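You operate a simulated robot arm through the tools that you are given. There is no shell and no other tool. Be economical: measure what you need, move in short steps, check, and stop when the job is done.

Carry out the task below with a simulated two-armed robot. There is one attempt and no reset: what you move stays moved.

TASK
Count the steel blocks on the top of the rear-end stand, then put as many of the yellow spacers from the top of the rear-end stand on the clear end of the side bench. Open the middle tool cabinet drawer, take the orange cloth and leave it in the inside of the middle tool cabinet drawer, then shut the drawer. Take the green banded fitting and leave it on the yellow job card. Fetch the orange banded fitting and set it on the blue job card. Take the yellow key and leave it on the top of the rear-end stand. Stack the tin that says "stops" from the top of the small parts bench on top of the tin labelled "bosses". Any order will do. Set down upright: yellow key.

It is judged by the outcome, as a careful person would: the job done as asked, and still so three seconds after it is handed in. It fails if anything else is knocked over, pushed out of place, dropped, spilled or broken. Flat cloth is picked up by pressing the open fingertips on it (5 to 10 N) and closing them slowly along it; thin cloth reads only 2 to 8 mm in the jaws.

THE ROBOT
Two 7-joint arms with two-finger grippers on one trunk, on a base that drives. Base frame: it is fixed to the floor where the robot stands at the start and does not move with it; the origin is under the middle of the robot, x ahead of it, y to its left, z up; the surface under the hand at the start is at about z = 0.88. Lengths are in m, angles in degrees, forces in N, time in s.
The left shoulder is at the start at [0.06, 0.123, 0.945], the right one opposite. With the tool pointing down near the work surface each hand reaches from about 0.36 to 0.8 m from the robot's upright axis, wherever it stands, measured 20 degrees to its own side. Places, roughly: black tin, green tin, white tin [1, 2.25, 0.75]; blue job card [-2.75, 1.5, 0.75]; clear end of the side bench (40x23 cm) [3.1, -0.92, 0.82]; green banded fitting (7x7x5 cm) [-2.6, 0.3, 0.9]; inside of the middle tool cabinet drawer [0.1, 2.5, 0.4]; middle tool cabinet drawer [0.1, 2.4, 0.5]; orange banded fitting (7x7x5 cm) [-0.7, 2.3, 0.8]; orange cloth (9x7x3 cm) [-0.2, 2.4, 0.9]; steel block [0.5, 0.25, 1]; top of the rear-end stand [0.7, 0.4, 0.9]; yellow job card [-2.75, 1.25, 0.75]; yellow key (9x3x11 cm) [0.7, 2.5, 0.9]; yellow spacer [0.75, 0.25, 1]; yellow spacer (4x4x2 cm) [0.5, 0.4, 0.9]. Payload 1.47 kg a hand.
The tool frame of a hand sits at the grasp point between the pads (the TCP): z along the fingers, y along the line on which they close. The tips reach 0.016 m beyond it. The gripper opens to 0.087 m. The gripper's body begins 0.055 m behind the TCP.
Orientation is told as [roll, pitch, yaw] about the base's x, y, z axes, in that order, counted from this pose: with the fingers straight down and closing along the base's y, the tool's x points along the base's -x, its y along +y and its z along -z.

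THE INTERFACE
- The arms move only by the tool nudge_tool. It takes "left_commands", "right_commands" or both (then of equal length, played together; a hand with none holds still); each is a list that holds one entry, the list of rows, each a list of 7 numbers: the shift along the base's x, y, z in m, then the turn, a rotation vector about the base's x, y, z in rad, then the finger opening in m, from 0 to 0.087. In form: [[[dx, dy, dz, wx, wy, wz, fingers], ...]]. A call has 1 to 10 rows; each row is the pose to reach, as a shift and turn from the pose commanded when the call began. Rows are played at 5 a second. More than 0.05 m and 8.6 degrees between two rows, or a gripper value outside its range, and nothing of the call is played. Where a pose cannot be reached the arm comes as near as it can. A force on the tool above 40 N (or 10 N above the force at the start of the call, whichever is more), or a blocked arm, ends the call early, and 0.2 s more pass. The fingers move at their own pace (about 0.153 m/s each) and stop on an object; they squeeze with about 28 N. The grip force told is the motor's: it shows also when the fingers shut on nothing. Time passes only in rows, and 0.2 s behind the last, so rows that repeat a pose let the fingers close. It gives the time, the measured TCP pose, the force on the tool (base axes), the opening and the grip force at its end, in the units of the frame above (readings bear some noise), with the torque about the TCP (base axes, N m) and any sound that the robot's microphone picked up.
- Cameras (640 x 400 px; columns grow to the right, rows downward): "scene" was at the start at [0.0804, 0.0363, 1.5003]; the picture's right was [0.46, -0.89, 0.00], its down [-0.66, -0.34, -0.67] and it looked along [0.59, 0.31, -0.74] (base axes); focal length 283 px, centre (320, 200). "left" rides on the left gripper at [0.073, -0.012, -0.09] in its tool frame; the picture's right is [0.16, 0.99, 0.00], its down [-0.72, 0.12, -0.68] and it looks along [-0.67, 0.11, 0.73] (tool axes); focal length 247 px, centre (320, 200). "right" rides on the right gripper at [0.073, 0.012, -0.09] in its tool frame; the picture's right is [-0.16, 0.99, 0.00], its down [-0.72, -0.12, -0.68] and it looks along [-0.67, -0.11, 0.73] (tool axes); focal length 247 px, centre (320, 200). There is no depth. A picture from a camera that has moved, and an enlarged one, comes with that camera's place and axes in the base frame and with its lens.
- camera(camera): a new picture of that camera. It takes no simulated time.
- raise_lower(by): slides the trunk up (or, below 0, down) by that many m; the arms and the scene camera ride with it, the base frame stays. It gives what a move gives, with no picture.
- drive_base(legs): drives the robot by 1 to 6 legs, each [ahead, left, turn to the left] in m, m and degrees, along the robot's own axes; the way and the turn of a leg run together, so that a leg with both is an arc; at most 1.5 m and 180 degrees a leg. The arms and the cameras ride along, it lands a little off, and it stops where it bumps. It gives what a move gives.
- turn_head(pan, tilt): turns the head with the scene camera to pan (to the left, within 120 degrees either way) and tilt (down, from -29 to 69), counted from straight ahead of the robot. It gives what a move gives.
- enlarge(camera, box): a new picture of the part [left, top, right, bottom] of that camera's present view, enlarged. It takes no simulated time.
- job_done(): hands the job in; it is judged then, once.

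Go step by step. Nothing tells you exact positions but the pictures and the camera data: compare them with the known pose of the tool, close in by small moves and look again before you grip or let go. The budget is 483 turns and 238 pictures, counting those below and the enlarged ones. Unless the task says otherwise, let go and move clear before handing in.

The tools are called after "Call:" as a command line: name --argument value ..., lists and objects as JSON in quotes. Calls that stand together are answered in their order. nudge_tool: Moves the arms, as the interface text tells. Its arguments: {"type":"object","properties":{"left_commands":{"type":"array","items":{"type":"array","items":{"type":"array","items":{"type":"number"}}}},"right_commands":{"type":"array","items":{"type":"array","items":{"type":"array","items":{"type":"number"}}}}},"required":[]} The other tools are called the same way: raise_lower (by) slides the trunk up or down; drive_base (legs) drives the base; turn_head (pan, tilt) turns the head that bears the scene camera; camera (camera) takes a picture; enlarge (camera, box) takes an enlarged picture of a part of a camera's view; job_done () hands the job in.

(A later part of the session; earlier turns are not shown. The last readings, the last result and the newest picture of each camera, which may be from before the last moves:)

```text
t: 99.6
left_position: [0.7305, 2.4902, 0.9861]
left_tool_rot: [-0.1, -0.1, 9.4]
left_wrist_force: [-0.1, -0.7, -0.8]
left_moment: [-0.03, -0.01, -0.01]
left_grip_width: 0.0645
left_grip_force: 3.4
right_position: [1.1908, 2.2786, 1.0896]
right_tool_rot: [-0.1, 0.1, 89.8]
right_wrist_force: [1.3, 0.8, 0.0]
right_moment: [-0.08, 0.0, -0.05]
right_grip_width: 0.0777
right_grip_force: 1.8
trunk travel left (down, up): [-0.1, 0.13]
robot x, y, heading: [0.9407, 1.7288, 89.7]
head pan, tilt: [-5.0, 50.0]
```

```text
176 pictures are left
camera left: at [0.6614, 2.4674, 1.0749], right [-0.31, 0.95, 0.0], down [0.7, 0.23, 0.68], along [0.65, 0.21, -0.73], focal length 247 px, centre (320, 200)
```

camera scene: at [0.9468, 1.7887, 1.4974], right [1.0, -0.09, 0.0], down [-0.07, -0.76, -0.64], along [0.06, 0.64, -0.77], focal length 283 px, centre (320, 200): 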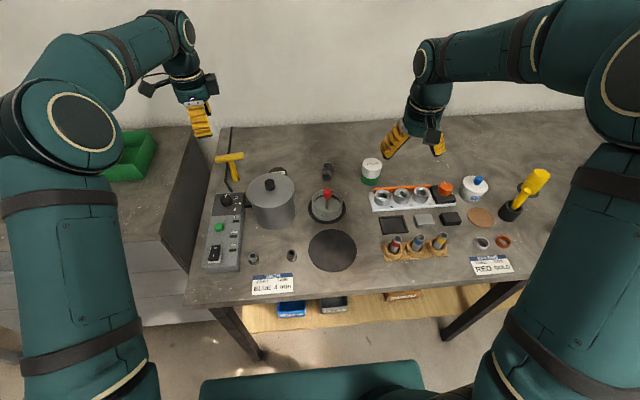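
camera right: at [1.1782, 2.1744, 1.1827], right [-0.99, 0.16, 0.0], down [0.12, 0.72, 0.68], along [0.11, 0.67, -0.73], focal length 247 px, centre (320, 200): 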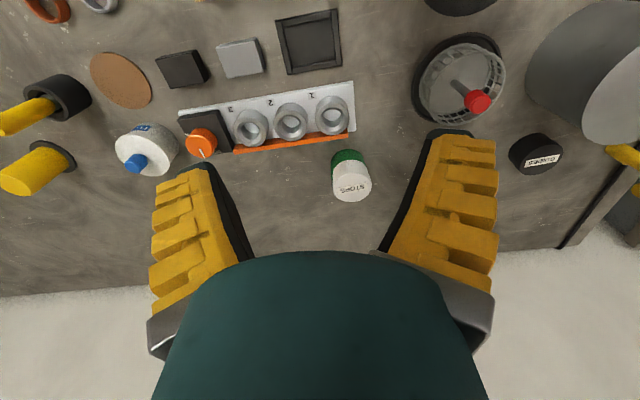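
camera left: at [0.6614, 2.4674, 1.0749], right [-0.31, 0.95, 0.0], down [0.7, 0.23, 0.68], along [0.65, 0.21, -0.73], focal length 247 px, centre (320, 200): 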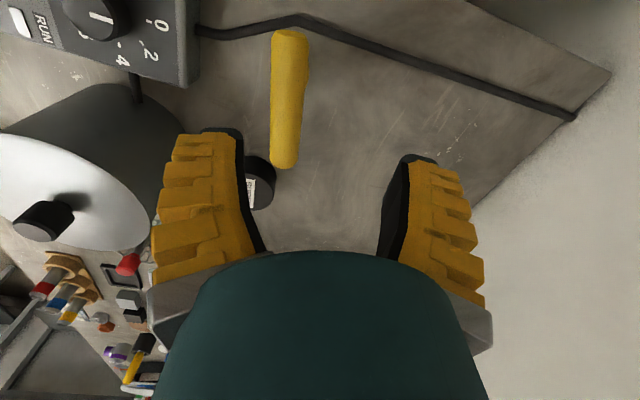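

Call:
nudge_tool --left_commands '[[[-0.004, -0.023, 0, 0, 0, 0, 0.06], [-0.004, -0.023, -0.03, 0, 0, 0, 0.06], [-0.004, -0.023, -0.055, 0, 0, 0, 0.06], [-0.004, -0.023, -0.07, 0, 0, 0, 0.06], [-0.004, -0.023, -0.07, 0, 0, 0, 0.06]]]'

Call:
camera --camera "left"

Call:
enlarge --camera "scene" --box '[170, 90, 314, 180]'

```text
t: 100.8
left_position: [0.7254, 2.4686, 0.9181]
left_tool_rot: [0.0, 0.0, 9.4]
left_wrist_force: [0.0, 0.2, 0.2]
left_moment: [0.0, 0.01, -0.03]
left_grip_width: 0.0644
left_grip_force: 3.2
right_position: [1.1909, 2.2773, 1.09]
right_tool_rot: [0.0, 0.1, 89.7]
right_wrist_force: [0.5, 0.3, -0.7]
right_moment: [0.01, -0.01, 0.0]
right_grip_width: 0.0777
right_grip_force: 2.0
trunk travel left (down, up): [-0.1, 0.13]
robot x, y, heading: [0.9396, 1.7295, 89.8]
head pan, tilt: [-5.0, 50.0]
```

```text
175 pictures are left
camera left: at [0.6558, 2.4451, 1.0074], right [-0.31, 0.95, 0.0], down [0.7, 0.23, 0.68], along [0.65, 0.21, -0.73], focal length 247 px, centre (320, 200)
```

left: 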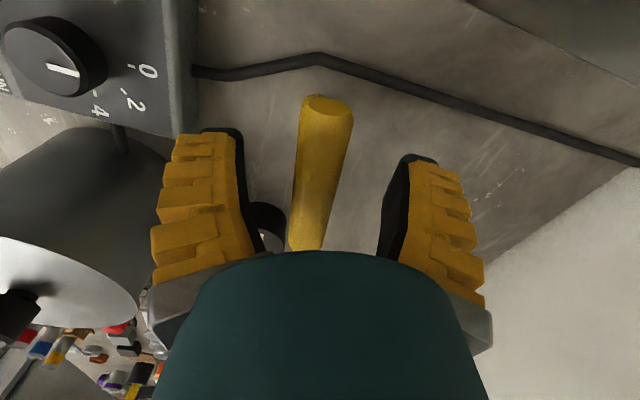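

```text
4.44 times, centred on (242, 135) of scene
camera zoom: at [0.9469, 1.8157, 1.4976], right [1.0, -0.09, 0.0], down [-0.07, -0.76, -0.64], along [0.06, 0.64, -0.77], focal length 1259 px, centre (667, 489)
```

zoom: 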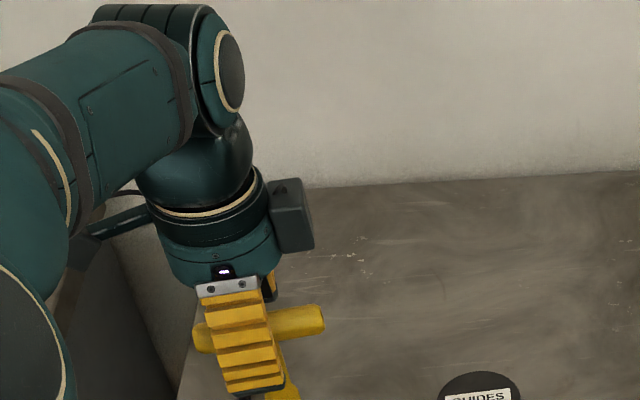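

Call:
nudge_tool --left_commands '[[[0, 0, 0, 0, 0, 0, 0.04], [0, 0, 0, 0, 0, 0, 0.03], [0, 0, 0, 0, 0, 0, 0.015], [0, 0, 0, 0, 0, 0, 0.01], [0, 0, 0, 0, 0, 0, 0.01]]]'

Call:
camera --camera "left"

```text
t: 102.0
left_position: [0.7258, 2.4684, 0.9174]
left_tool_rot: [0.0, 0.1, 9.3]
left_wrist_force: [-0.4, -0.8, 3.0]
left_moment: [0.03, 0.0, 0.04]
left_grip_width: 0.016
left_grip_force: 28.1
right_position: [1.1904, 2.2771, 1.0899]
right_tool_rot: [0.0, -0.1, 89.8]
right_wrist_force: [0.1, 0.0, 0.3]
right_moment: [0.0, -0.02, -0.03]
right_grip_width: 0.0773
right_grip_force: 1.9
trunk travel left (down, up): [-0.1, 0.13]
robot x, y, heading: [0.9416, 1.7302, 89.9]
head pan, tilt: [-5.0, 50.0]
```

```text
173 pictures are left
camera left: at [0.6559, 2.4452, 1.0078], right [-0.31, 0.95, 0.0], down [0.7, 0.23, 0.68], along [0.65, 0.21, -0.73], focal length 247 px, centre (320, 200)
```

left: 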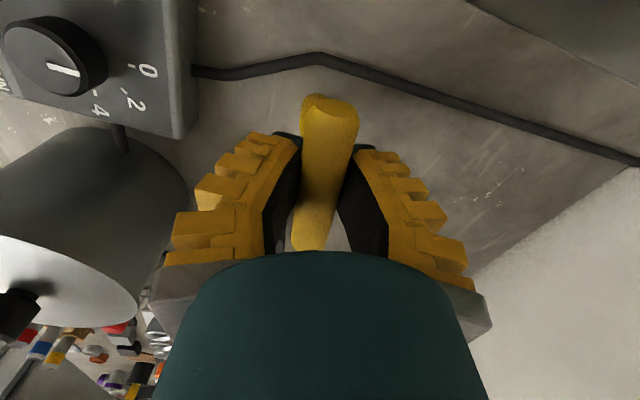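

Key is gripped. Lift straight up and withdraw while turning the wrist back.

Call:
nudge_tool --left_commands '[[[0, 0, 0.03, 0, 0, 0, 0.01], [0, 0, 0.07, 0, 0, 0, 0.01], [0, 0, 0.11, 0, 0, 0, 0.01], [0, -0.02, 0.15, 0, 0, 0, 0.01], [0, -0.05, 0.18, 0, 0, 0, 0.01], [0, -0.09, 0.2, 0, 0, 0, 0.01], [0, -0.13, 0.2, 0, 0, 0, 0.01], [0, -0.17, 0.2, 0, 0, 0, 0.01]]]'

Call:
camera --camera "left"

Call:
camera --camera "scene"

```text
t: 103.8
left_position: [0.7289, 2.2931, 1.1175]
left_tool_rot: [0.1, 0.1, 9.4]
left_wrist_force: [0.3, 0.8, -1.2]
left_moment: [0.02, 0.02, 0.01]
left_grip_width: 0.0142
left_grip_force: 27.9
right_position: [1.1895, 2.2774, 1.0916]
right_tool_rot: [0.0, 0.0, 89.6]
right_wrist_force: [0.8, 0.3, -0.5]
right_moment: [-0.02, 0.04, -0.03]
right_grip_width: 0.0776
right_grip_force: 1.5
trunk travel left (down, up): [-0.1, 0.13]
robot x, y, heading: [0.9425, 1.7298, 89.6]
head pan, tilt: [-5.0, 50.0]
```

```text
172 pictures are left
camera left: at [0.6588, 2.2695, 1.2068], right [-0.32, 0.95, 0.0], down [0.7, 0.23, 0.68], along [0.65, 0.22, -0.73], focal length 247 px, centre (320, 200)
```

left: 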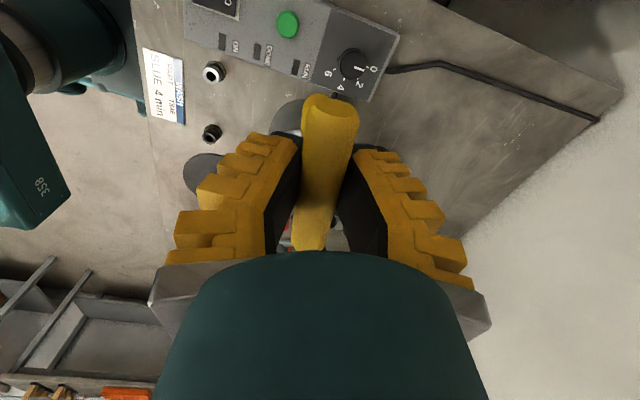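

```text
171 pictures are left
camera scene: at [0.9468, 1.8146, 1.4977], right [1.0, -0.09, 0.0], down [-0.07, -0.76, -0.64], along [0.06, 0.64, -0.77], focal length 283 px, centre (320, 200)
```

scene: 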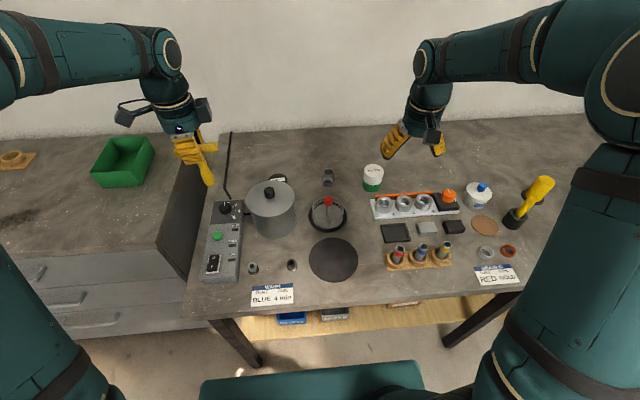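

Key hangs upright in the left hand. Turning the wrist back and retracting both hands.

Call:
nudge_tool --left_commands '[[[0, -0.015, 0, 0, 0, 0.14, 0.01], [0, -0.03, 0, 0, 0, 0.28, 0.01], [0, -0.045, 0, 0, 0, 0.42, 0.01], [0, -0.06, 0, 0, 0, 0.56, 0.01], [0, -0.075, 0, 0, 0, 0.7, 0.01], [0, -0.09, 0, 0, 0, 0.84, 0.01], [0, -0.105, 0, 0, 0, 0.98, 0.01], [0, -0.12, 0, 0, 0, 1.12, 0.01], [0, -0.13, 0, 0, 0, 1.26, 0.01], [0, -0.14, 0, 0, 0, 1.4, 0.01]]]' --right_commands '[[[0, -0.015, 0, 0, 0, 0, 0.075], [0, -0.03, 0, 0, 0, 0, 0.075], [0, -0.045, 0, 0, 0, 0, 0.075], [0, -0.06, 0, 0, 0, 0, 0.075], [0, -0.075, 0, 0, 0, 0, 0.075], [0, -0.09, 0, 0, 0, 0, 0.075], [0, -0.105, 0, 0, 0, 0, 0.075], [0, -0.12, 0, 0, 0, 0, 0.075], [0, -0.13, 0, 0, 0, 0, 0.075], [0, -0.14, 0, 0, 0, 0, 0.075]]]'

Call:
drive_base --legs '[[-0.3, 0, 0], [0, 1.5, 0]]'

Call:
turn_head --pan 0 --tilt 40

Call:
camera --camera "scene"

```text
t: 106.0
left_position: [0.728, 2.1554, 1.1178]
left_tool_rot: [0.0, 0.0, 89.7]
left_wrist_force: [-0.1, 0.1, -1.6]
left_moment: [0.01, 0.03, 0.01]
left_grip_width: 0.0145
left_grip_force: 27.7
right_position: [1.1913, 2.1359, 1.0914]
right_tool_rot: [-0.1, 0.1, 89.8]
right_wrist_force: [0.0, 0.3, -0.2]
right_moment: [0.0, 0.0, 0.01]
right_grip_width: 0.0773
right_grip_force: 1.5
trunk travel left (down, up): [-0.1, 0.13]
robot x, y, heading: [0.9385, 1.7305, 90.0]
head pan, tilt: [-5.0, 50.0]
```

```text
t: 121.0
left_position: [-0.7829, 1.8464, 1.1156]
left_tool_rot: [0.0, 0.0, 90.5]
left_wrist_force: [-0.3, 0.5, -0.3]
left_moment: [0.0, 0.01, 0.04]
left_grip_width: 0.0156
left_grip_force: 27.6
right_position: [-0.3196, 1.8356, 1.092]
right_tool_rot: [0.0, 0.0, 90.7]
right_wrist_force: [0.0, 0.5, -0.8]
right_moment: [0.02, 0.03, -0.04]
right_grip_width: 0.0775
right_grip_force: 2.1
trunk travel left (down, up): [-0.1, 0.13]
robot x, y, heading: [-0.5633, 1.4232, 90.9]
head pan, tilt: [-5.0, 50.0]
```

```text
t: 121.7
left_position: [-0.7829, 1.8453, 1.1153]
left_tool_rot: [0.0, 0.0, 90.6]
left_wrist_force: [0.6, 0.1, -0.9]
left_moment: [-0.01, 0.0, -0.01]
left_grip_width: 0.0155
left_grip_force: 28.3
right_position: [-0.3199, 1.8355, 1.091]
right_tool_rot: [0.0, 0.0, 90.8]
right_wrist_force: [0.3, -0.4, -0.2]
right_moment: [-0.01, -0.01, -0.02]
right_grip_width: 0.0774
right_grip_force: 1.7
trunk travel left (down, up): [-0.1, 0.13]
robot x, y, heading: [-0.5604, 1.4234, 90.6]
head pan, tilt: [0.0, 40.0]
```

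```text
170 pictures are left
camera scene: at [-0.563, 1.5183, 1.5117], right [1.0, 0.01, 0.0], down [0.01, -0.64, -0.77], along [-0.01, 0.77, -0.64], focal length 283 px, centre (320, 200)
```

scene: 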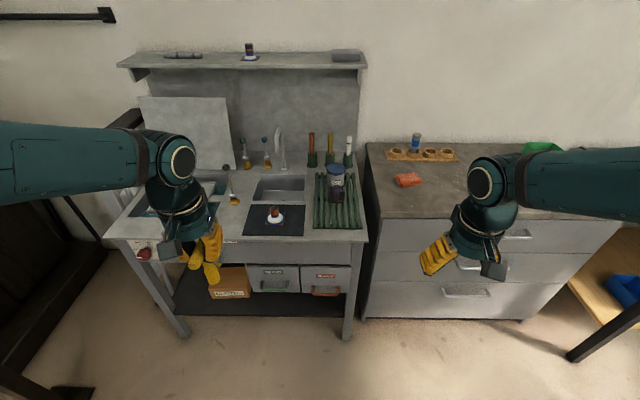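

Call:
enlarge --camera "scene" --box '[210, 130, 370, 250]'

Call:
enlarge --camera "scene" --box '[360, 120, 600, 320]'

```text
3.33 times, centred on (290, 190) of scene
camera zoom: at [-0.563, 1.5183, 1.5117], right [1.0, 0.01, 0.0], down [0.01, -0.64, -0.77], along [-0.01, 0.77, -0.64], focal length 944 px, centre (420, 233)
```

zoom: 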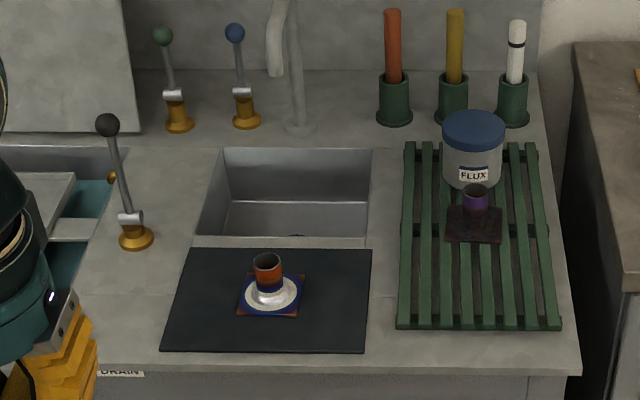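

```text
2.00 times, centred on (480, 220) of scene
camera zoom: at [-0.563, 1.5183, 1.5117], right [1.0, 0.01, 0.0], down [0.01, -0.64, -0.77], along [-0.01, 0.77, -0.64], focal length 566 px, centre (0, 160)
```

zoom: 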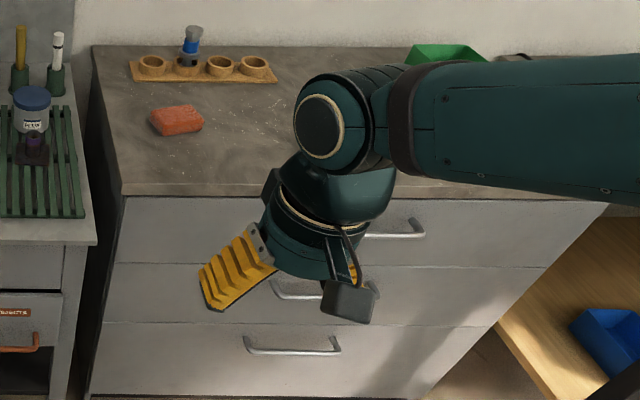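

The orange banded fitting stands on the black mat at about (-0.736, 2.277); the orange cloth is on the cabinet. I move the base so the right hand can take the fitting.

Call:
drive_base --legs '[[0, 0.24, -0.7], [0.24, 0, 0]]'

Call:
camera --camera "right"

Call:
turn_head --pan -5 --tilt 50

Call:
camera --camera "scene"

```text
t: 125.8
left_position: [-1.0236, 2.0867, 1.1151]
left_tool_rot: [0.0, 0.1, 89.8]
left_wrist_force: [0.5, 0.5, -1.3]
left_moment: [-0.04, 0.02, 0.0]
left_grip_width: 0.0151
left_grip_force: 27.7
right_position: [-0.5591, 2.0719, 1.0915]
right_tool_rot: [0.0, 0.0, 90.0]
right_wrist_force: [0.4, 0.7, 0.4]
right_moment: [0.01, 0.05, -0.01]
right_grip_width: 0.0776
right_grip_force: 1.8
trunk travel left (down, up): [-0.1, 0.13]
robot x, y, heading: [-0.8076, 1.6622, 90.1]
head pan, tilt: [0.0, 40.0]
```

```text
167 pictures are left
camera right: at [-0.5712, 1.9991, 1.1821], right [-0.99, 0.16, 0.0], down [0.12, 0.72, 0.68], along [0.11, 0.67, -0.73], focal length 247 px, centre (320, 200)
```

right: 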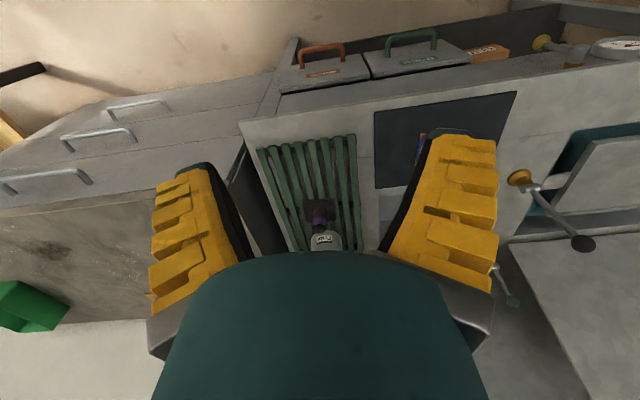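

```text
t: 126.5
left_position: [-1.0231, 2.0866, 1.1176]
left_tool_rot: [0.0, 0.0, 89.9]
left_wrist_force: [-0.6, -0.4, -0.6]
left_moment: [0.01, -0.02, 0.0]
left_grip_width: 0.0151
left_grip_force: 28.2
right_position: [-0.5597, 2.0709, 1.0907]
right_tool_rot: [0.0, 0.0, 90.0]
right_wrist_force: [-1.3, -0.3, 0.1]
right_moment: [-0.02, -0.01, -0.02]
right_grip_width: 0.0777
right_grip_force: 2.2
trunk travel left (down, up): [-0.1, 0.13]
robot x, y, heading: [-0.8122, 1.6624, 90.0]
head pan, tilt: [-5.0, 50.0]
```

```text
166 pictures are left
camera scene: at [-0.8012, 1.7479, 1.4976], right [1.0, -0.09, 0.0], down [-0.07, -0.76, -0.64], along [0.06, 0.64, -0.77], focal length 283 px, centre (320, 200)
```

scene: 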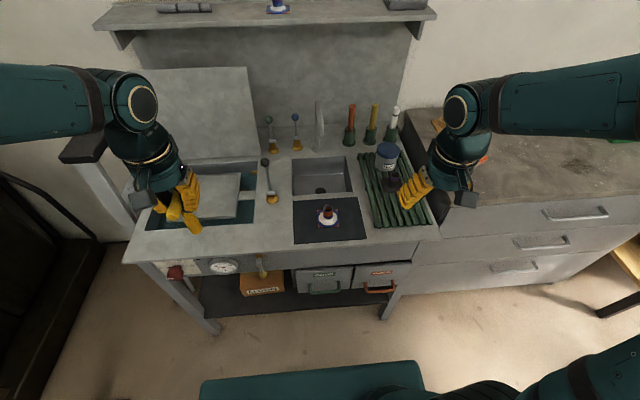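

Call:
nudge_tool --right_commands '[[[-0.03, 0.025, 0, 0, 0, 0, 0.075], [-0.06, 0.05, 0, 0, 0, 0, 0.075], [-0.09, 0.075, 0, 0, 0, 0, 0.075], [-0.12, 0.1, 0, 0, 0, 0, 0.075], [-0.15, 0.13, 0, 0, 0, 0, 0.075], [-0.18, 0.16, -0.02, 0, 0, 0, 0.06], [-0.18, 0.165, -0.06, 0, 0, 0, 0.06], [-0.18, 0.165, -0.1, 0, 0, 0, 0.06]]]'

Call:
camera --camera "right"

Call:
enlarge --camera "scene" --box '[280, 170, 392, 250]'

```text
t: 128.3
left_position: [-1.0221, 2.0851, 1.1146]
left_tool_rot: [0.0, 0.1, 89.8]
left_wrist_force: [0.6, 1.0, -0.6]
left_moment: [-0.04, 0.01, -0.02]
left_grip_width: 0.015
left_grip_force: 27.9
right_position: [-0.7409, 2.2359, 0.9915]
right_tool_rot: [0.0, -0.1, 89.9]
right_wrist_force: [0.3, -0.1, -0.1]
right_moment: [0.0, -0.01, -0.01]
right_grip_width: 0.0645
right_grip_force: 3.3
trunk travel left (down, up): [-0.1, 0.13]
robot x, y, heading: [-0.8072, 1.6576, 89.9]
head pan, tilt: [-5.0, 50.0]
```

```text
165 pictures are left
camera right: at [-0.7528, 2.1636, 1.0834], right [-0.99, 0.16, 0.0], down [0.12, 0.72, 0.68], along [0.11, 0.67, -0.73], focal length 247 px, centre (320, 200)
```

right: 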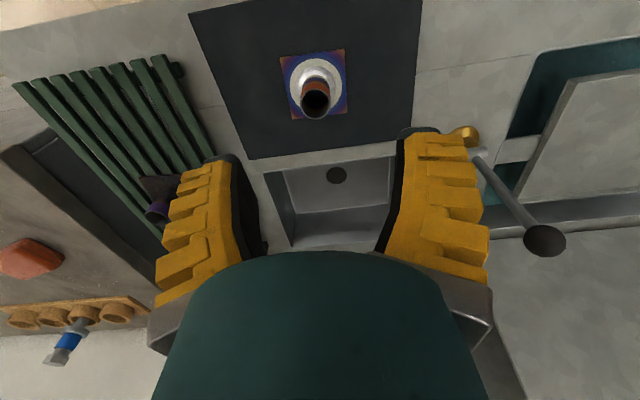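

```text
5.00 times, centred on (336, 210) of scene
camera zoom: at [-0.8016, 1.7489, 1.4975], right [1.0, -0.09, 0.0], down [-0.07, -0.76, -0.64], along [0.06, 0.64, -0.77], focal length 1416 px, centre (240, 150)
```

zoom: 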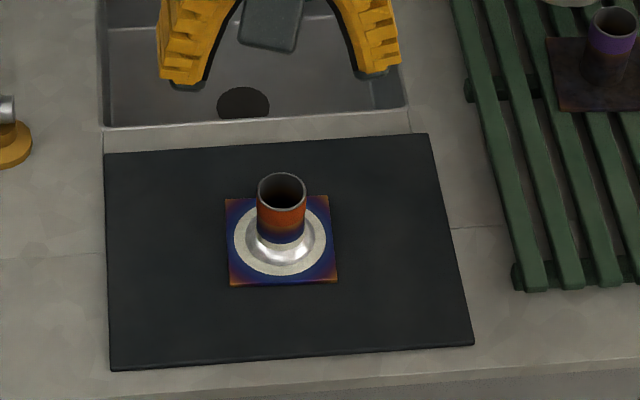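

Tube top is at (-0.735, 2.248, 0.862). Descending around the tube.

Call:
nudge_tool --right_commands '[[[0.006, 0.012, -0.04, 0, 0, 0, 0.06], [0.006, 0.012, -0.08, 0, 0, 0, 0.06], [0.006, 0.012, -0.115, 0, 0, 0, 0.06], [0.006, 0.012, -0.138, 0, 0, 0, 0.06], [0.006, 0.012, -0.144, 0, 0, 0, 0.06], [0.006, 0.012, -0.144, 0, 0, 0, 0.06]]]'

Call:
camera --camera "right"

```text
t: 129.7
left_position: [-1.024, 2.0864, 1.117]
left_tool_rot: [-0.1, -0.1, 89.9]
left_wrist_force: [-0.6, -0.7, -1.8]
left_moment: [0.0, 0.0, 0.0]
left_grip_width: 0.0148
left_grip_force: 28.1
right_position: [-0.7344, 2.2494, 0.851]
right_tool_rot: [0.0, 0.0, 90.0]
right_wrist_force: [0.1, -1.2, 0.6]
right_moment: [-0.01, 0.0, 0.01]
right_grip_width: 0.0645
right_grip_force: 3.1
trunk travel left (down, up): [-0.1, 0.13]
robot x, y, heading: [-0.8099, 1.6609, 90.1]
head pan, tilt: [-5.0, 50.0]
```

```text
163 pictures are left
camera right: at [-0.7466, 2.1759, 0.9411], right [-0.99, 0.16, 0.0], down [0.12, 0.72, 0.68], along [0.11, 0.67, -0.73], focal length 247 px, centre (320, 200)
```

right: 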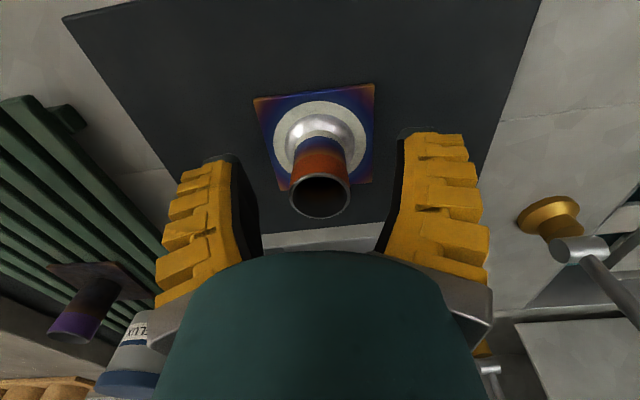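

Call:
nudge_tool --right_commands '[[[0, 0, -0.003, 0, 0, 0, 0.045], [0, 0, -0.003, 0, 0, 0, 0.03], [0, 0, -0.003, 0, 0, 0, 0.02], [0, 0, -0.003, 0, 0, 0, 0.02], [0, 0, -0.003, 0, 0, 0, 0.02]]]'

Call:
nudge_tool --right_commands '[[[0, 0, 0.03, 0, 0, 0, 0.02], [0, 0, 0.07, 0, 0, 0, 0.02], [0, 0, 0.11, 0, 0, 0, 0.02], [0, 0, 0.15, 0, 0, 0, 0.02], [0, 0, 0.2, 0, 0, 0, 0.02], [0.02, -0.03, 0.22, 0, 0, 0, 0.02], [0.05, -0.06, 0.24, 0, 0, 0, 0.02], [0.08, -0.09, 0.25, 0, 0, 0, 0.02], [0.11, -0.12, 0.26, 0, 0, 0, 0.02], [0.14, -0.15, 0.27, 0, 0, 0, 0.02]]]'

Call:
camera --camera "right"

```text
t: 130.9
left_position: [-1.022, 2.0854, 1.1155]
left_tool_rot: [0.0, 0.0, 89.8]
left_wrist_force: [-0.7, 0.7, -1.3]
left_moment: [0.01, -0.02, 0.02]
left_grip_width: 0.0148
left_grip_force: 28.1
right_position: [-0.7349, 2.2498, 0.8467]
right_tool_rot: [0.0, -0.1, 90.0]
right_wrist_force: [-0.2, 0.8, 9.7]
right_moment: [0.36, 0.05, 0.07]
right_grip_width: 0.0225
right_grip_force: 27.8
trunk travel left (down, up): [-0.1, 0.13]
robot x, y, heading: [-0.8129, 1.6606, 89.8]
head pan, tilt: [-5.0, 50.0]
```

```text
t: 133.1
left_position: [-1.0229, 2.0854, 1.1171]
left_tool_rot: [0.0, 0.0, 89.8]
left_wrist_force: [-0.1, 0.2, -0.4]
left_moment: [0.0, -0.01, -0.01]
left_grip_width: 0.0145
left_grip_force: 27.7
right_position: [-0.5928, 2.0969, 1.1156]
right_tool_rot: [0.0, -0.2, 90.1]
right_wrist_force: [-0.9, 0.3, -0.8]
right_moment: [0.03, -0.02, 0.01]
right_grip_width: 0.0264
right_grip_force: 4.7
trunk travel left (down, up): [-0.1, 0.13]
robot x, y, heading: [-0.8097, 1.6648, 90.0]
head pan, tilt: [-5.0, 50.0]
```

```text
162 pictures are left
camera right: at [-0.6051, 2.0235, 1.2062], right [-0.99, 0.16, 0.0], down [0.12, 0.72, 0.68], along [0.11, 0.67, -0.73], focal length 247 px, centre (320, 200)
```

right: 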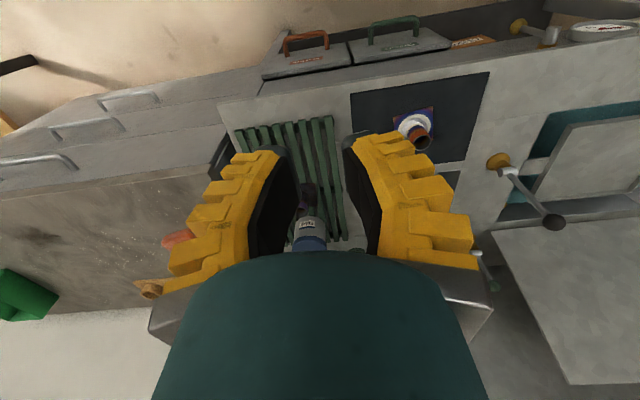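

The grip slipped off (tips rode on the flange fillet); the fitting still stands. I re-measure and grip higher.

Call:
enlarge --camera "scene" --box '[280, 170, 392, 250]'

```text
5.00 times, centred on (336, 210) of scene
camera zoom: at [-0.8004, 1.7468, 1.4977], right [1.0, -0.09, 0.0], down [-0.07, -0.76, -0.64], along [0.06, 0.64, -0.77], focal length 1416 px, centre (240, 150)
```

zoom: 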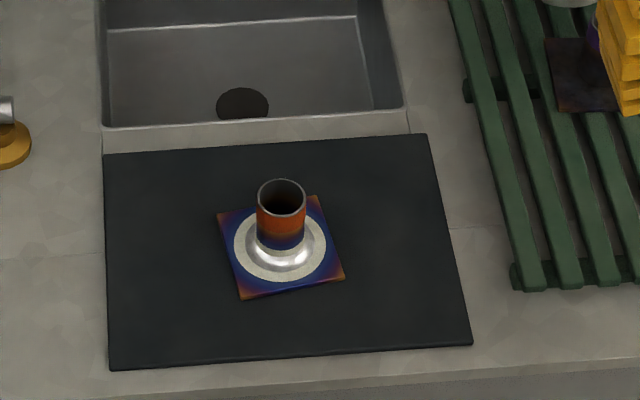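

Call:
nudge_tool --right_commands '[[[-0.03, 0.03, 0, 0, 0, 0, 0.06], [-0.06, 0.06, 0, 0, 0, 0, 0.06], [-0.09, 0.09, -0.01, 0, 0, 0, 0.06], [-0.11, 0.115, -0.04, 0, 0, 0, 0.06], [-0.13, 0.135, -0.08, 0, 0, 0, 0.06], [-0.14, 0.144, -0.12, 0, 0, 0, 0.06], [-0.14, 0.144, -0.165, 0, 0, 0, 0.06], [-0.14, 0.144, -0.2, 0, 0, 0, 0.06], [-0.14, 0.144, -0.2, 0, 0, 0, 0.06]]]'

Call:
camera --camera "right"

Call:
enlarge --camera "scene" --box '[280, 160, 392, 240]'

```text
t: 135.1
left_position: [-1.023, 2.0866, 1.1161]
left_tool_rot: [0.0, -0.1, 89.8]
left_wrist_force: [0.2, 0.0, -0.6]
left_moment: [0.01, 0.0, 0.05]
left_grip_width: 0.0144
left_grip_force: 27.8
right_position: [-0.7363, 2.2447, 0.9121]
right_tool_rot: [0.0, 0.0, 90.0]
right_wrist_force: [-0.2, 0.5, -0.5]
right_moment: [0.03, 0.02, 0.01]
right_grip_width: 0.0645
right_grip_force: 3.5
trunk travel left (down, up): [-0.1, 0.13]
robot x, y, heading: [-0.809, 1.6631, 89.9]
head pan, tilt: [-5.0, 50.0]
```

```text
160 pictures are left
camera right: at [-0.7475, 2.1721, 1.0031], right [-0.99, 0.16, 0.0], down [0.12, 0.72, 0.68], along [0.11, 0.67, -0.73], focal length 247 px, centre (320, 200)
```

right: 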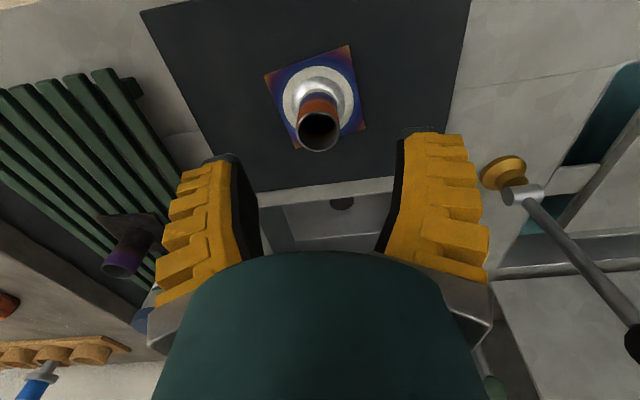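

```text
5.00 times, centred on (336, 200) of scene
camera zoom: at [-0.8011, 1.7478, 1.4976], right [1.0, -0.09, 0.0], down [-0.07, -0.76, -0.64], along [0.06, 0.64, -0.77], focal length 1416 px, centre (240, 200)
```

zoom: 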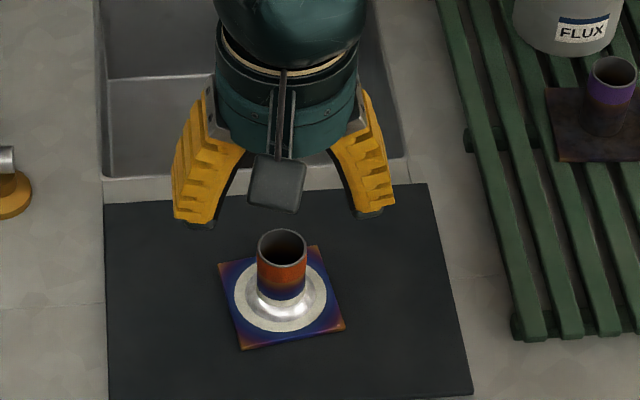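

Call:
nudge_tool --right_commands '[[[0.001, -0.002, -0.02, 0, 0, 0, 0.06], [0.001, -0.002, -0.04, 0, 0, 0, 0.06], [0.001, -0.002, -0.054, 0, 0, 0, 0.055], [0.001, -0.002, -0.056, 0, 0, 0, 0.05], [0.001, -0.002, -0.056, 0, 0, 0, 0.045]]]'

Call:
enlarge --camera "right" --box '[200, 90, 440, 260]'

```text
t: 136.3
left_position: [-1.0235, 2.0862, 1.117]
left_tool_rot: [0.0, 0.1, 89.9]
left_wrist_force: [0.7, -0.9, -1.0]
left_moment: [0.02, -0.02, -0.02]
left_grip_width: 0.0144
left_grip_force: 27.7
right_position: [-0.7314, 2.2403, 0.8576]
right_tool_rot: [0.0, 0.0, 90.0]
right_wrist_force: [0.6, 0.3, 0.1]
right_moment: [0.0, 0.0, 0.0]
right_grip_width: 0.0506
right_grip_force: 4.6
trunk travel left (down, up): [-0.1, 0.13]
robot x, y, heading: [-0.808, 1.6623, 90.0]
head pan, tilt: [-5.0, 50.0]
```

```text
2.35 times, centred on (320, 175) of right
camera zoom: at [-0.744, 2.1678, 0.9487], right [-0.99, 0.16, 0.0], down [0.12, 0.72, 0.68], along [0.11, 0.67, -0.73], focal length 581 px, centre (320, 259)
```

zoom: 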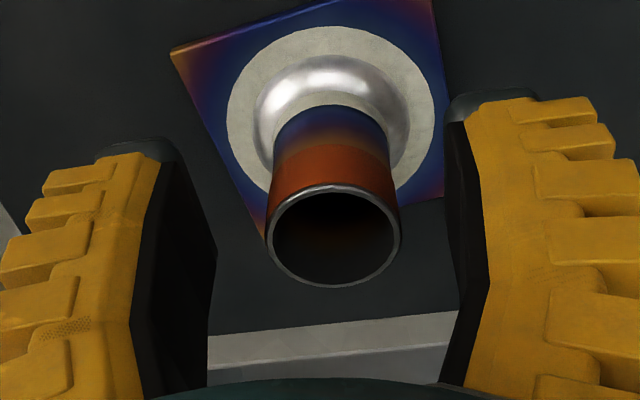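

Call:
nudge_tool --right_commands '[[[-0.002, 0.001, 0, 0, 0, 0, 0.035], [-0.002, 0.001, 0, 0, 0, 0, 0.02], [-0.002, 0.001, 0, 0, 0, 0, 0.005], [-0.002, 0.001, 0, 0, 0, 0, 0.005]]]'

Call:
enlarge --camera "right" --box '[200, 90, 440, 260]'

```text
t: 137.3
left_position: [-1.0226, 2.0863, 1.1169]
left_tool_rot: [-0.1, 0.0, 89.8]
left_wrist_force: [0.3, 0.6, -1.1]
left_moment: [-0.04, 0.0, 0.0]
left_grip_width: 0.0144
left_grip_force: 27.9
right_position: [-0.7357, 2.24, 0.8591]
right_tool_rot: [0.0, -0.2, 89.9]
right_wrist_force: [2.6, 0.3, 9.3]
right_moment: [0.14, 0.04, 0.06]
right_grip_width: 0.0225
right_grip_force: 28.1
trunk travel left (down, up): [-0.1, 0.13]
robot x, y, heading: [-0.8081, 1.6576, 90.2]
head pan, tilt: [-5.0, 50.0]
```

```text
2.35 times, centred on (320, 175) of right
camera zoom: at [-0.746, 2.1676, 0.9497], right [-0.99, 0.16, 0.0], down [0.12, 0.72, 0.68], along [0.11, 0.67, -0.73], focal length 581 px, centre (320, 259)
```

zoom: 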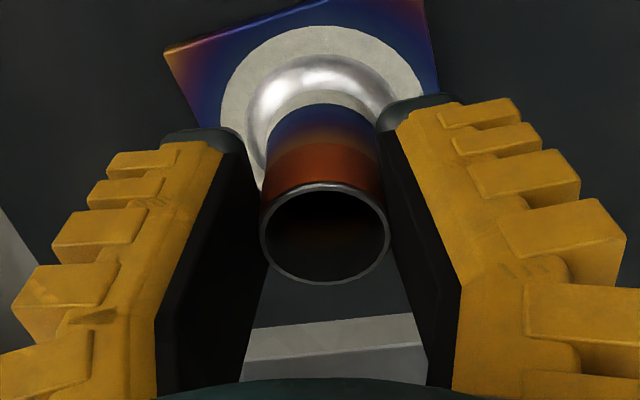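

Call:
nudge_tool --right_commands '[[[0, 0, 0.01, 0, 0, 0, 0], [0, 0, 0.02, 0, 0, 0, 0], [0, 0, 0.03, 0, 0, 0, 0]]]'

Call:
camera --camera "right"

```text
t: 138.1
left_position: [-1.0235, 2.0856, 1.1163]
left_tool_rot: [0.0, 0.0, 89.8]
left_wrist_force: [-0.6, -0.1, -1.2]
left_moment: [-0.01, 0.01, -0.01]
left_grip_width: 0.0147
left_grip_force: 28.0
right_position: [-0.7348, 2.2421, 0.8883]
right_tool_rot: [0.0, 0.0, 90.1]
right_wrist_force: [0.5, 0.3, -1.3]
right_moment: [-0.03, 0.01, 0.01]
right_grip_width: 0.0203
right_grip_force: 28.1
trunk travel left (down, up): [-0.1, 0.13]
robot x, y, heading: [-0.8067, 1.6618, 90.0]
head pan, tilt: [-5.0, 50.0]
```

```text
156 pictures are left
camera right: at [-0.7461, 2.1687, 0.9788], right [-0.99, 0.16, 0.0], down [0.12, 0.72, 0.68], along [0.11, 0.67, -0.73], focal length 247 px, centre (320, 200)
```

right: 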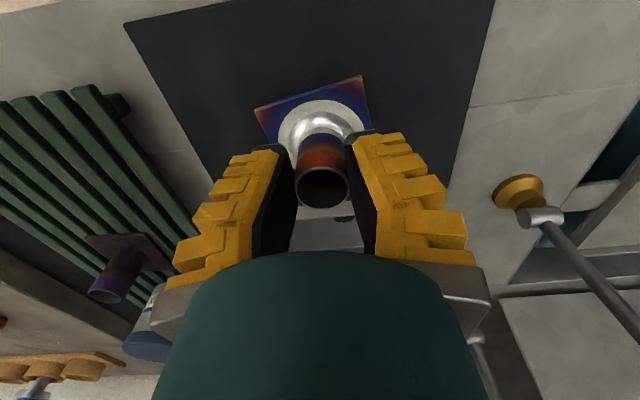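

It holds now. Lifting fully and retracting.

Call:
nudge_tool --right_commands '[[[0, 0, 0.04, 0, 0, 0, 0], [0, 0, 0.08, 0, 0, 0, 0], [0, 0, 0.12, 0, 0, 0, 0], [0, 0, 0.16, 0, 0, 0, 0], [0.02, -0.03, 0.19, 0, 0, 0, 0], [0.05, -0.06, 0.21, 0, 0, 0, 0], [0.08, -0.09, 0.22, 0, 0, 0, 0], [0.11, -0.12, 0.23, 0, 0, 0, 0], [0.14, -0.15, 0.23, 0, 0, 0, 0]]]'

Call:
camera --camera "right"

Call:
camera --camera "left"

```text
t: 140.1
left_position: [-1.0221, 2.0863, 1.1168]
left_tool_rot: [0.1, 0.1, 89.8]
left_wrist_force: [-0.6, 0.4, -0.5]
left_moment: [0.02, 0.04, -0.02]
left_grip_width: 0.014
left_grip_force: 27.6
right_position: [-0.5936, 2.0906, 1.1181]
right_tool_rot: [0.1, 0.0, 90.1]
right_wrist_force: [1.1, 0.3, -2.2]
right_moment: [-0.01, 0.03, 0.0]
right_grip_width: 0.02
right_grip_force: 28.0
trunk travel left (down, up): [-0.1, 0.13]
robot x, y, heading: [-0.8076, 1.6609, 90.0]
head pan, tilt: [-5.0, 50.0]
```

```text
155 pictures are left
camera right: at [-0.6061, 2.0168, 1.2084], right [-0.99, 0.16, 0.0], down [0.12, 0.72, 0.68], along [0.11, 0.67, -0.73], focal length 247 px, centre (320, 200)
```

right: 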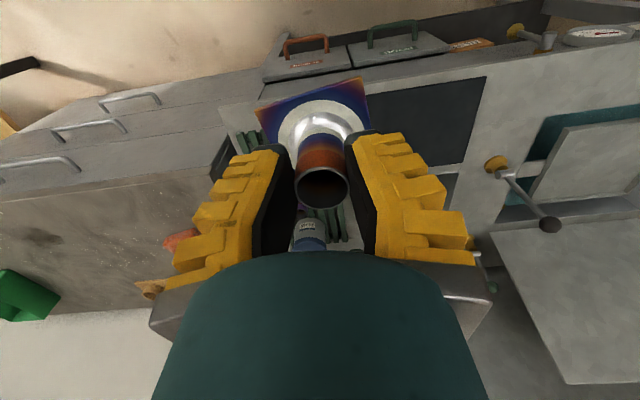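

```text
154 pictures are left
camera left: at [-1.0108, 2.0129, 1.2064], right [-0.99, -0.15, 0.0], down [-0.11, 0.72, 0.68], along [-0.11, 0.67, -0.73], focal length 247 px, centre (320, 200)
```

left: 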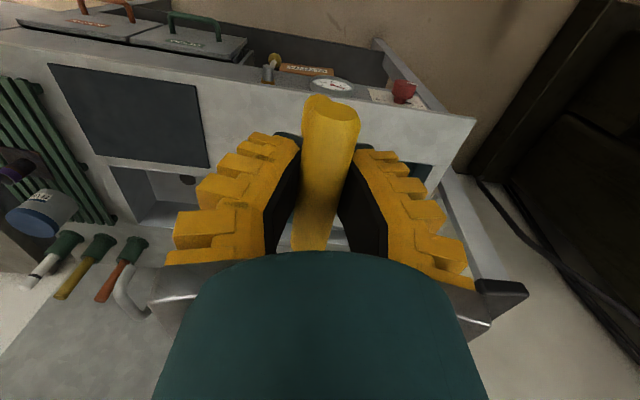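

Both objects are held. Backing away and turning toward the job-card bench in the west.

Call:
drive_base --legs '[[-0.35, 0, 0], [0, 0, 90]]'

Call:
turn_head --pan 0 --tilt 30

Call:
camera --camera "scene"

Call:
turn_head --pan 45 --tilt 30

Call:
camera --camera "scene"

```text
t: 146.3
left_position: [-1.2334, 1.0883, 1.116]
left_tool_rot: [-0.1, 0.0, 179.7]
left_wrist_force: [0.5, 0.1, 0.2]
left_moment: [0.0, -0.02, 0.03]
left_grip_width: 0.0136
left_grip_force: 28.1
right_position: [-1.2365, 1.5156, 1.117]
right_tool_rot: [0.0, 0.0, 180.1]
right_wrist_force: [0.6, 0.4, -1.3]
right_moment: [0.0, 0.05, 0.02]
right_grip_width: 0.0202
right_grip_force: 27.9
trunk travel left (down, up): [-0.1, 0.13]
robot x, y, heading: [-0.8072, 1.3026, 180.0]
head pan, tilt: [-5.0, 50.0]
```

```text
t: 147.1
left_position: [-1.2323, 1.0879, 1.1145]
left_tool_rot: [0.1, 0.0, 179.8]
left_wrist_force: [-0.3, -0.4, -1.5]
left_moment: [-0.01, -0.02, -0.01]
left_grip_width: 0.0137
left_grip_force: 28.3
right_position: [-1.2362, 1.5162, 1.1178]
right_tool_rot: [0.0, 0.1, 180.1]
right_wrist_force: [0.1, 0.7, -1.5]
right_moment: [0.01, 0.0, 0.0]
right_grip_width: 0.0203
right_grip_force: 27.4
trunk travel left (down, up): [-0.1, 0.13]
robot x, y, heading: [-0.8084, 1.3035, 179.9]
head pan, tilt: [0.0, 30.0]
```

```text
153 pictures are left
camera scene: at [-0.9083, 1.3022, 1.527], right [0.0, 1.0, 0.0], down [0.5, 0.0, -0.87], along [-0.87, 0.0, -0.5], focal length 283 px, centre (320, 200)
```

scene: 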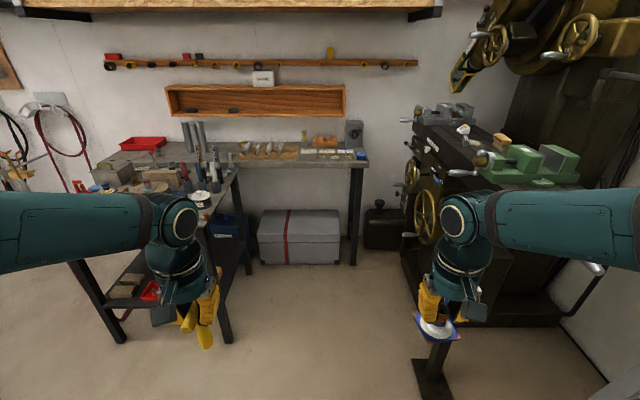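

```text
t: 148.2
left_position: [-1.2337, 1.0885, 1.1164]
left_tool_rot: [0.1, 0.0, 179.8]
left_wrist_force: [0.3, 0.5, -1.5]
left_moment: [0.0, -0.04, 0.0]
left_grip_width: 0.0133
left_grip_force: 27.6
right_position: [-1.2379, 1.5152, 1.1172]
right_tool_rot: [-0.1, 0.0, 180.0]
right_wrist_force: [-0.9, -0.6, -2.4]
right_moment: [-0.02, -0.02, -0.03]
right_grip_width: 0.02
right_grip_force: 28.1
trunk travel left (down, up): [-0.1, 0.13]
robot x, y, heading: [-0.8073, 1.3054, 179.9]
head pan, tilt: [45.0, 30.0]
```

```text
152 pictures are left
camera scene: at [-0.8819, 1.2383, 1.5271], right [-0.71, 0.71, 0.0], down [0.35, 0.35, -0.87], along [-0.61, -0.61, -0.5], focal length 283 px, centre (320, 200)
```

scene: 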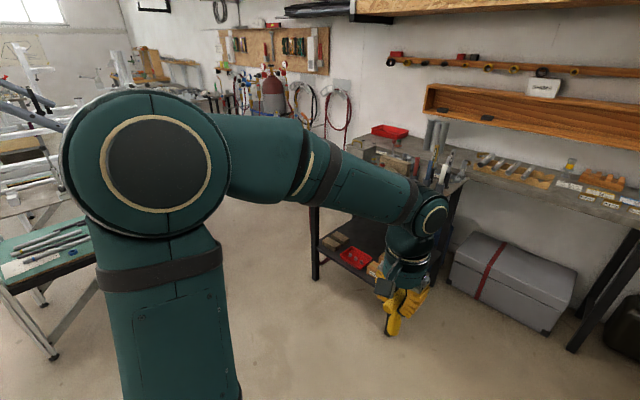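

Call:
drive_base --legs '[[0.7, 0.03, 0]]'

Call:
turn_head --pan 0 --tilt 35

Call:
camera --camera "scene"

Call:
turn_head --pan 40 --tilt 35

Call:
camera --camera "scene"

```text
t: 152.1
left_position: [-1.9374, 1.057, 1.1159]
left_tool_rot: [0.0, -0.1, 179.9]
left_wrist_force: [-0.8, -0.2, -2.0]
left_moment: [0.02, -0.01, -0.02]
left_grip_width: 0.0136
left_grip_force: 28.1
right_position: [-1.943, 1.4848, 1.1164]
right_tool_rot: [0.0, 0.1, -180.0]
right_wrist_force: [-0.4, 0.6, -1.8]
right_moment: [-0.04, 0.0, 0.02]
right_grip_width: 0.0201
right_grip_force: 27.3
trunk travel left (down, up): [-0.1, 0.13]
robot x, y, heading: [-1.5116, 1.2692, -180.0]
head pan, tilt: [45.0, 30.0]
```

```text
t: 153.2
left_position: [-1.9376, 1.0568, 1.1174]
left_tool_rot: [0.1, 0.0, 179.8]
left_wrist_force: [-0.5, -0.6, -1.4]
left_moment: [0.0, -0.01, 0.03]
left_grip_width: 0.0131
left_grip_force: 27.9
right_position: [-1.9415, 1.4838, 1.1174]
right_tool_rot: [-0.1, 0.0, -179.9]
right_wrist_force: [0.2, -0.6, -1.4]
right_moment: [-0.01, -0.03, -0.01]
right_grip_width: 0.0199
right_grip_force: 28.0
trunk travel left (down, up): [-0.1, 0.13]
robot x, y, heading: [-1.5091, 1.2681, -179.9]
head pan, tilt: [0.0, 35.0]
```

```text
151 pictures are left
camera scene: at [-1.6096, 1.2714, 1.5193], right [0.0, 1.0, 0.0], down [0.57, 0.0, -0.82], along [-0.82, 0.0, -0.57], focal length 283 px, centre (320, 200)
```

scene: 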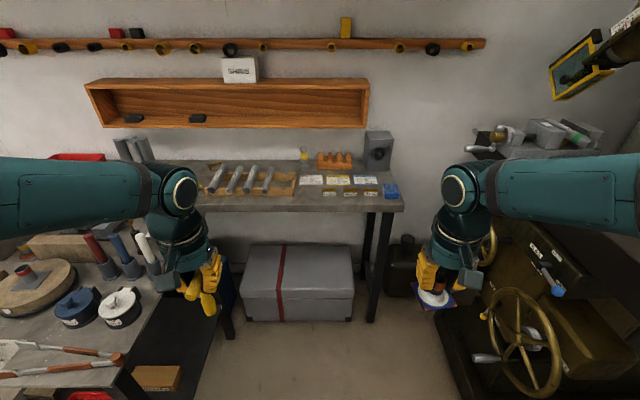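

```text
t: 154.3
left_position: [-1.9374, 1.0566, 1.1163]
left_tool_rot: [0.0, 0.0, 179.8]
left_wrist_force: [-0.1, -1.0, -0.8]
left_moment: [-0.01, 0.03, 0.03]
left_grip_width: 0.0132
left_grip_force: 28.4
right_position: [-1.9425, 1.4843, 1.1174]
right_tool_rot: [0.0, 0.0, -179.9]
right_wrist_force: [-0.8, -0.3, -1.0]
right_moment: [0.02, -0.03, 0.02]
right_grip_width: 0.0198
right_grip_force: 27.9
trunk travel left (down, up): [-0.1, 0.13]
robot x, y, heading: [-1.5097, 1.2704, -180.1]
head pan, tilt: [40.0, 35.0]
```

```text
150 pictures are left
camera scene: at [-1.5889, 1.2149, 1.5193], right [-0.64, 0.77, 0.0], down [0.44, 0.37, -0.82], along [-0.63, -0.53, -0.57], focal length 283 px, centre (320, 200)
```

scene: 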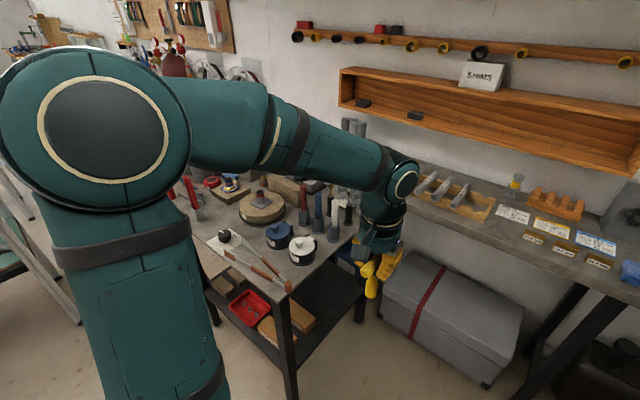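

Call:
enlarge --camera "scene" --box '[480, 170, 640, 290]'

Call:
enlarge --camera "scene" --box '[180, 150, 360, 280]'

```text
3.33 times, centred on (560, 230) of scene
camera zoom: at [-1.5889, 1.2149, 1.5193], right [-0.64, 0.77, 0.0], down [0.44, 0.37, -0.82], along [-0.63, -0.53, -0.57], focal length 944 px, centre (-480, 100)
```

zoom: 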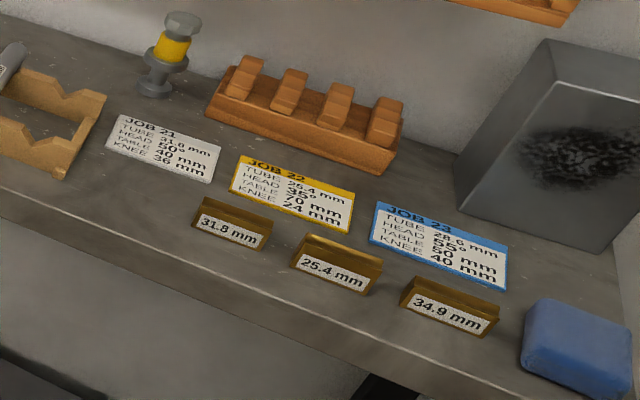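

```text
3.08 times, centred on (270, 215) of scene
camera zoom: at [-1.5889, 1.2149, 1.5193], right [-0.64, 0.77, 0.0], down [0.44, 0.37, -0.82], along [-0.63, -0.53, -0.57], focal length 871 px, centre (474, 154)
```

zoom: 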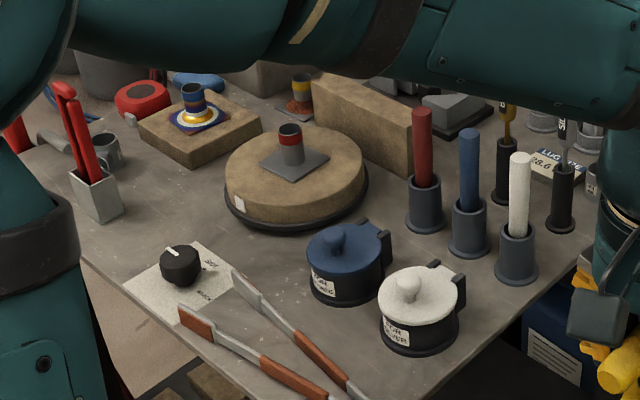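

Blue card is JOB 23, yellow card JOB 22, with brass label tents in front. Driving closer.

Call:
drive_base --legs '[[0.58, 0, 0]]'

Call:
turn_head --pan -5 --tilt 48

Call:
camera --camera "scene"

Call:
camera --camera "right"

```text
t: 157.6
left_position: [-2.5168, 1.0521, 1.1142]
left_tool_rot: [0.0, -0.1, -179.9]
left_wrist_force: [0.1, -0.3, -1.3]
left_moment: [-0.02, -0.02, 0.0]
left_grip_width: 0.013
left_grip_force: 27.6
right_position: [-2.5227, 1.4824, 1.1171]
right_tool_rot: [0.0, 0.1, -179.8]
right_wrist_force: [0.1, -1.1, -1.8]
right_moment: [0.01, -0.01, 0.0]
right_grip_width: 0.0197
right_grip_force: 27.6
trunk travel left (down, up): [-0.1, 0.13]
robot x, y, heading: [-2.0904, 1.2704, -179.9]
head pan, tilt: [40.0, 35.0]
```

```text
t: 158.7
left_position: [-2.5168, 1.0519, 1.1168]
left_tool_rot: [0.1, 0.0, -180.0]
left_wrist_force: [0.4, -0.1, -0.6]
left_moment: [0.0, 0.0, 0.0]
left_grip_width: 0.0133
left_grip_force: 28.2
right_position: [-2.5241, 1.4813, 1.1175]
right_tool_rot: [0.0, 0.0, -179.6]
right_wrist_force: [-0.2, -0.5, -1.6]
right_moment: [0.01, 0.0, -0.01]
right_grip_width: 0.0197
right_grip_force: 28.0
trunk travel left (down, up): [-0.1, 0.13]
robot x, y, heading: [-2.093, 1.2719, -179.5]
head pan, tilt: [-5.0, 48.0]
```

```text
147 pictures are left
camera scene: at [-2.1807, 1.2757, 1.5003], right [0.08, 1.0, 0.0], down [0.74, -0.06, -0.67], along [-0.67, 0.05, -0.74], focal length 283 px, centre (320, 200)
```

scene: 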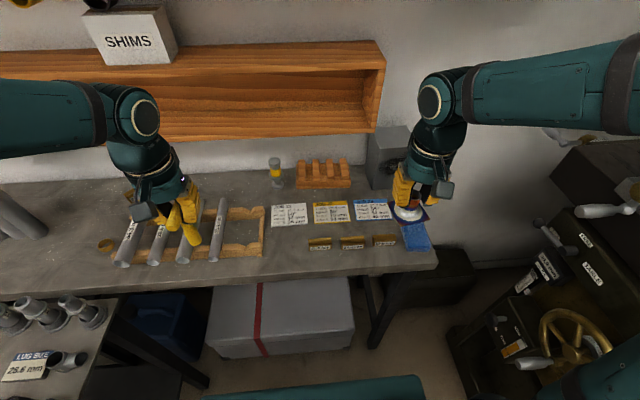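

```text
146 pictures are left
camera right: at [-2.4506, 1.4692, 1.2083], right [-0.15, -0.99, 0.0], down [-0.72, 0.11, 0.68], along [-0.67, 0.1, -0.73], focal length 247 px, centre (320, 200)
```

right: 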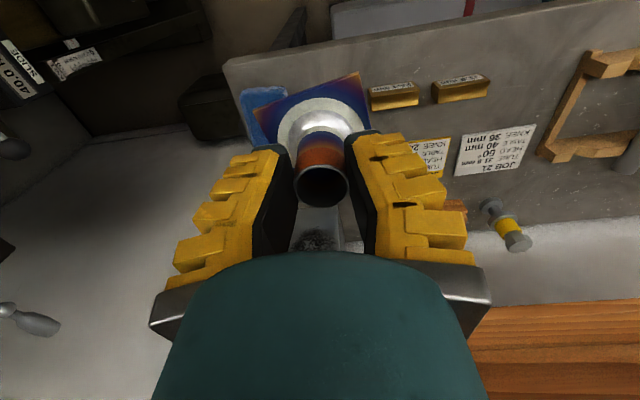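

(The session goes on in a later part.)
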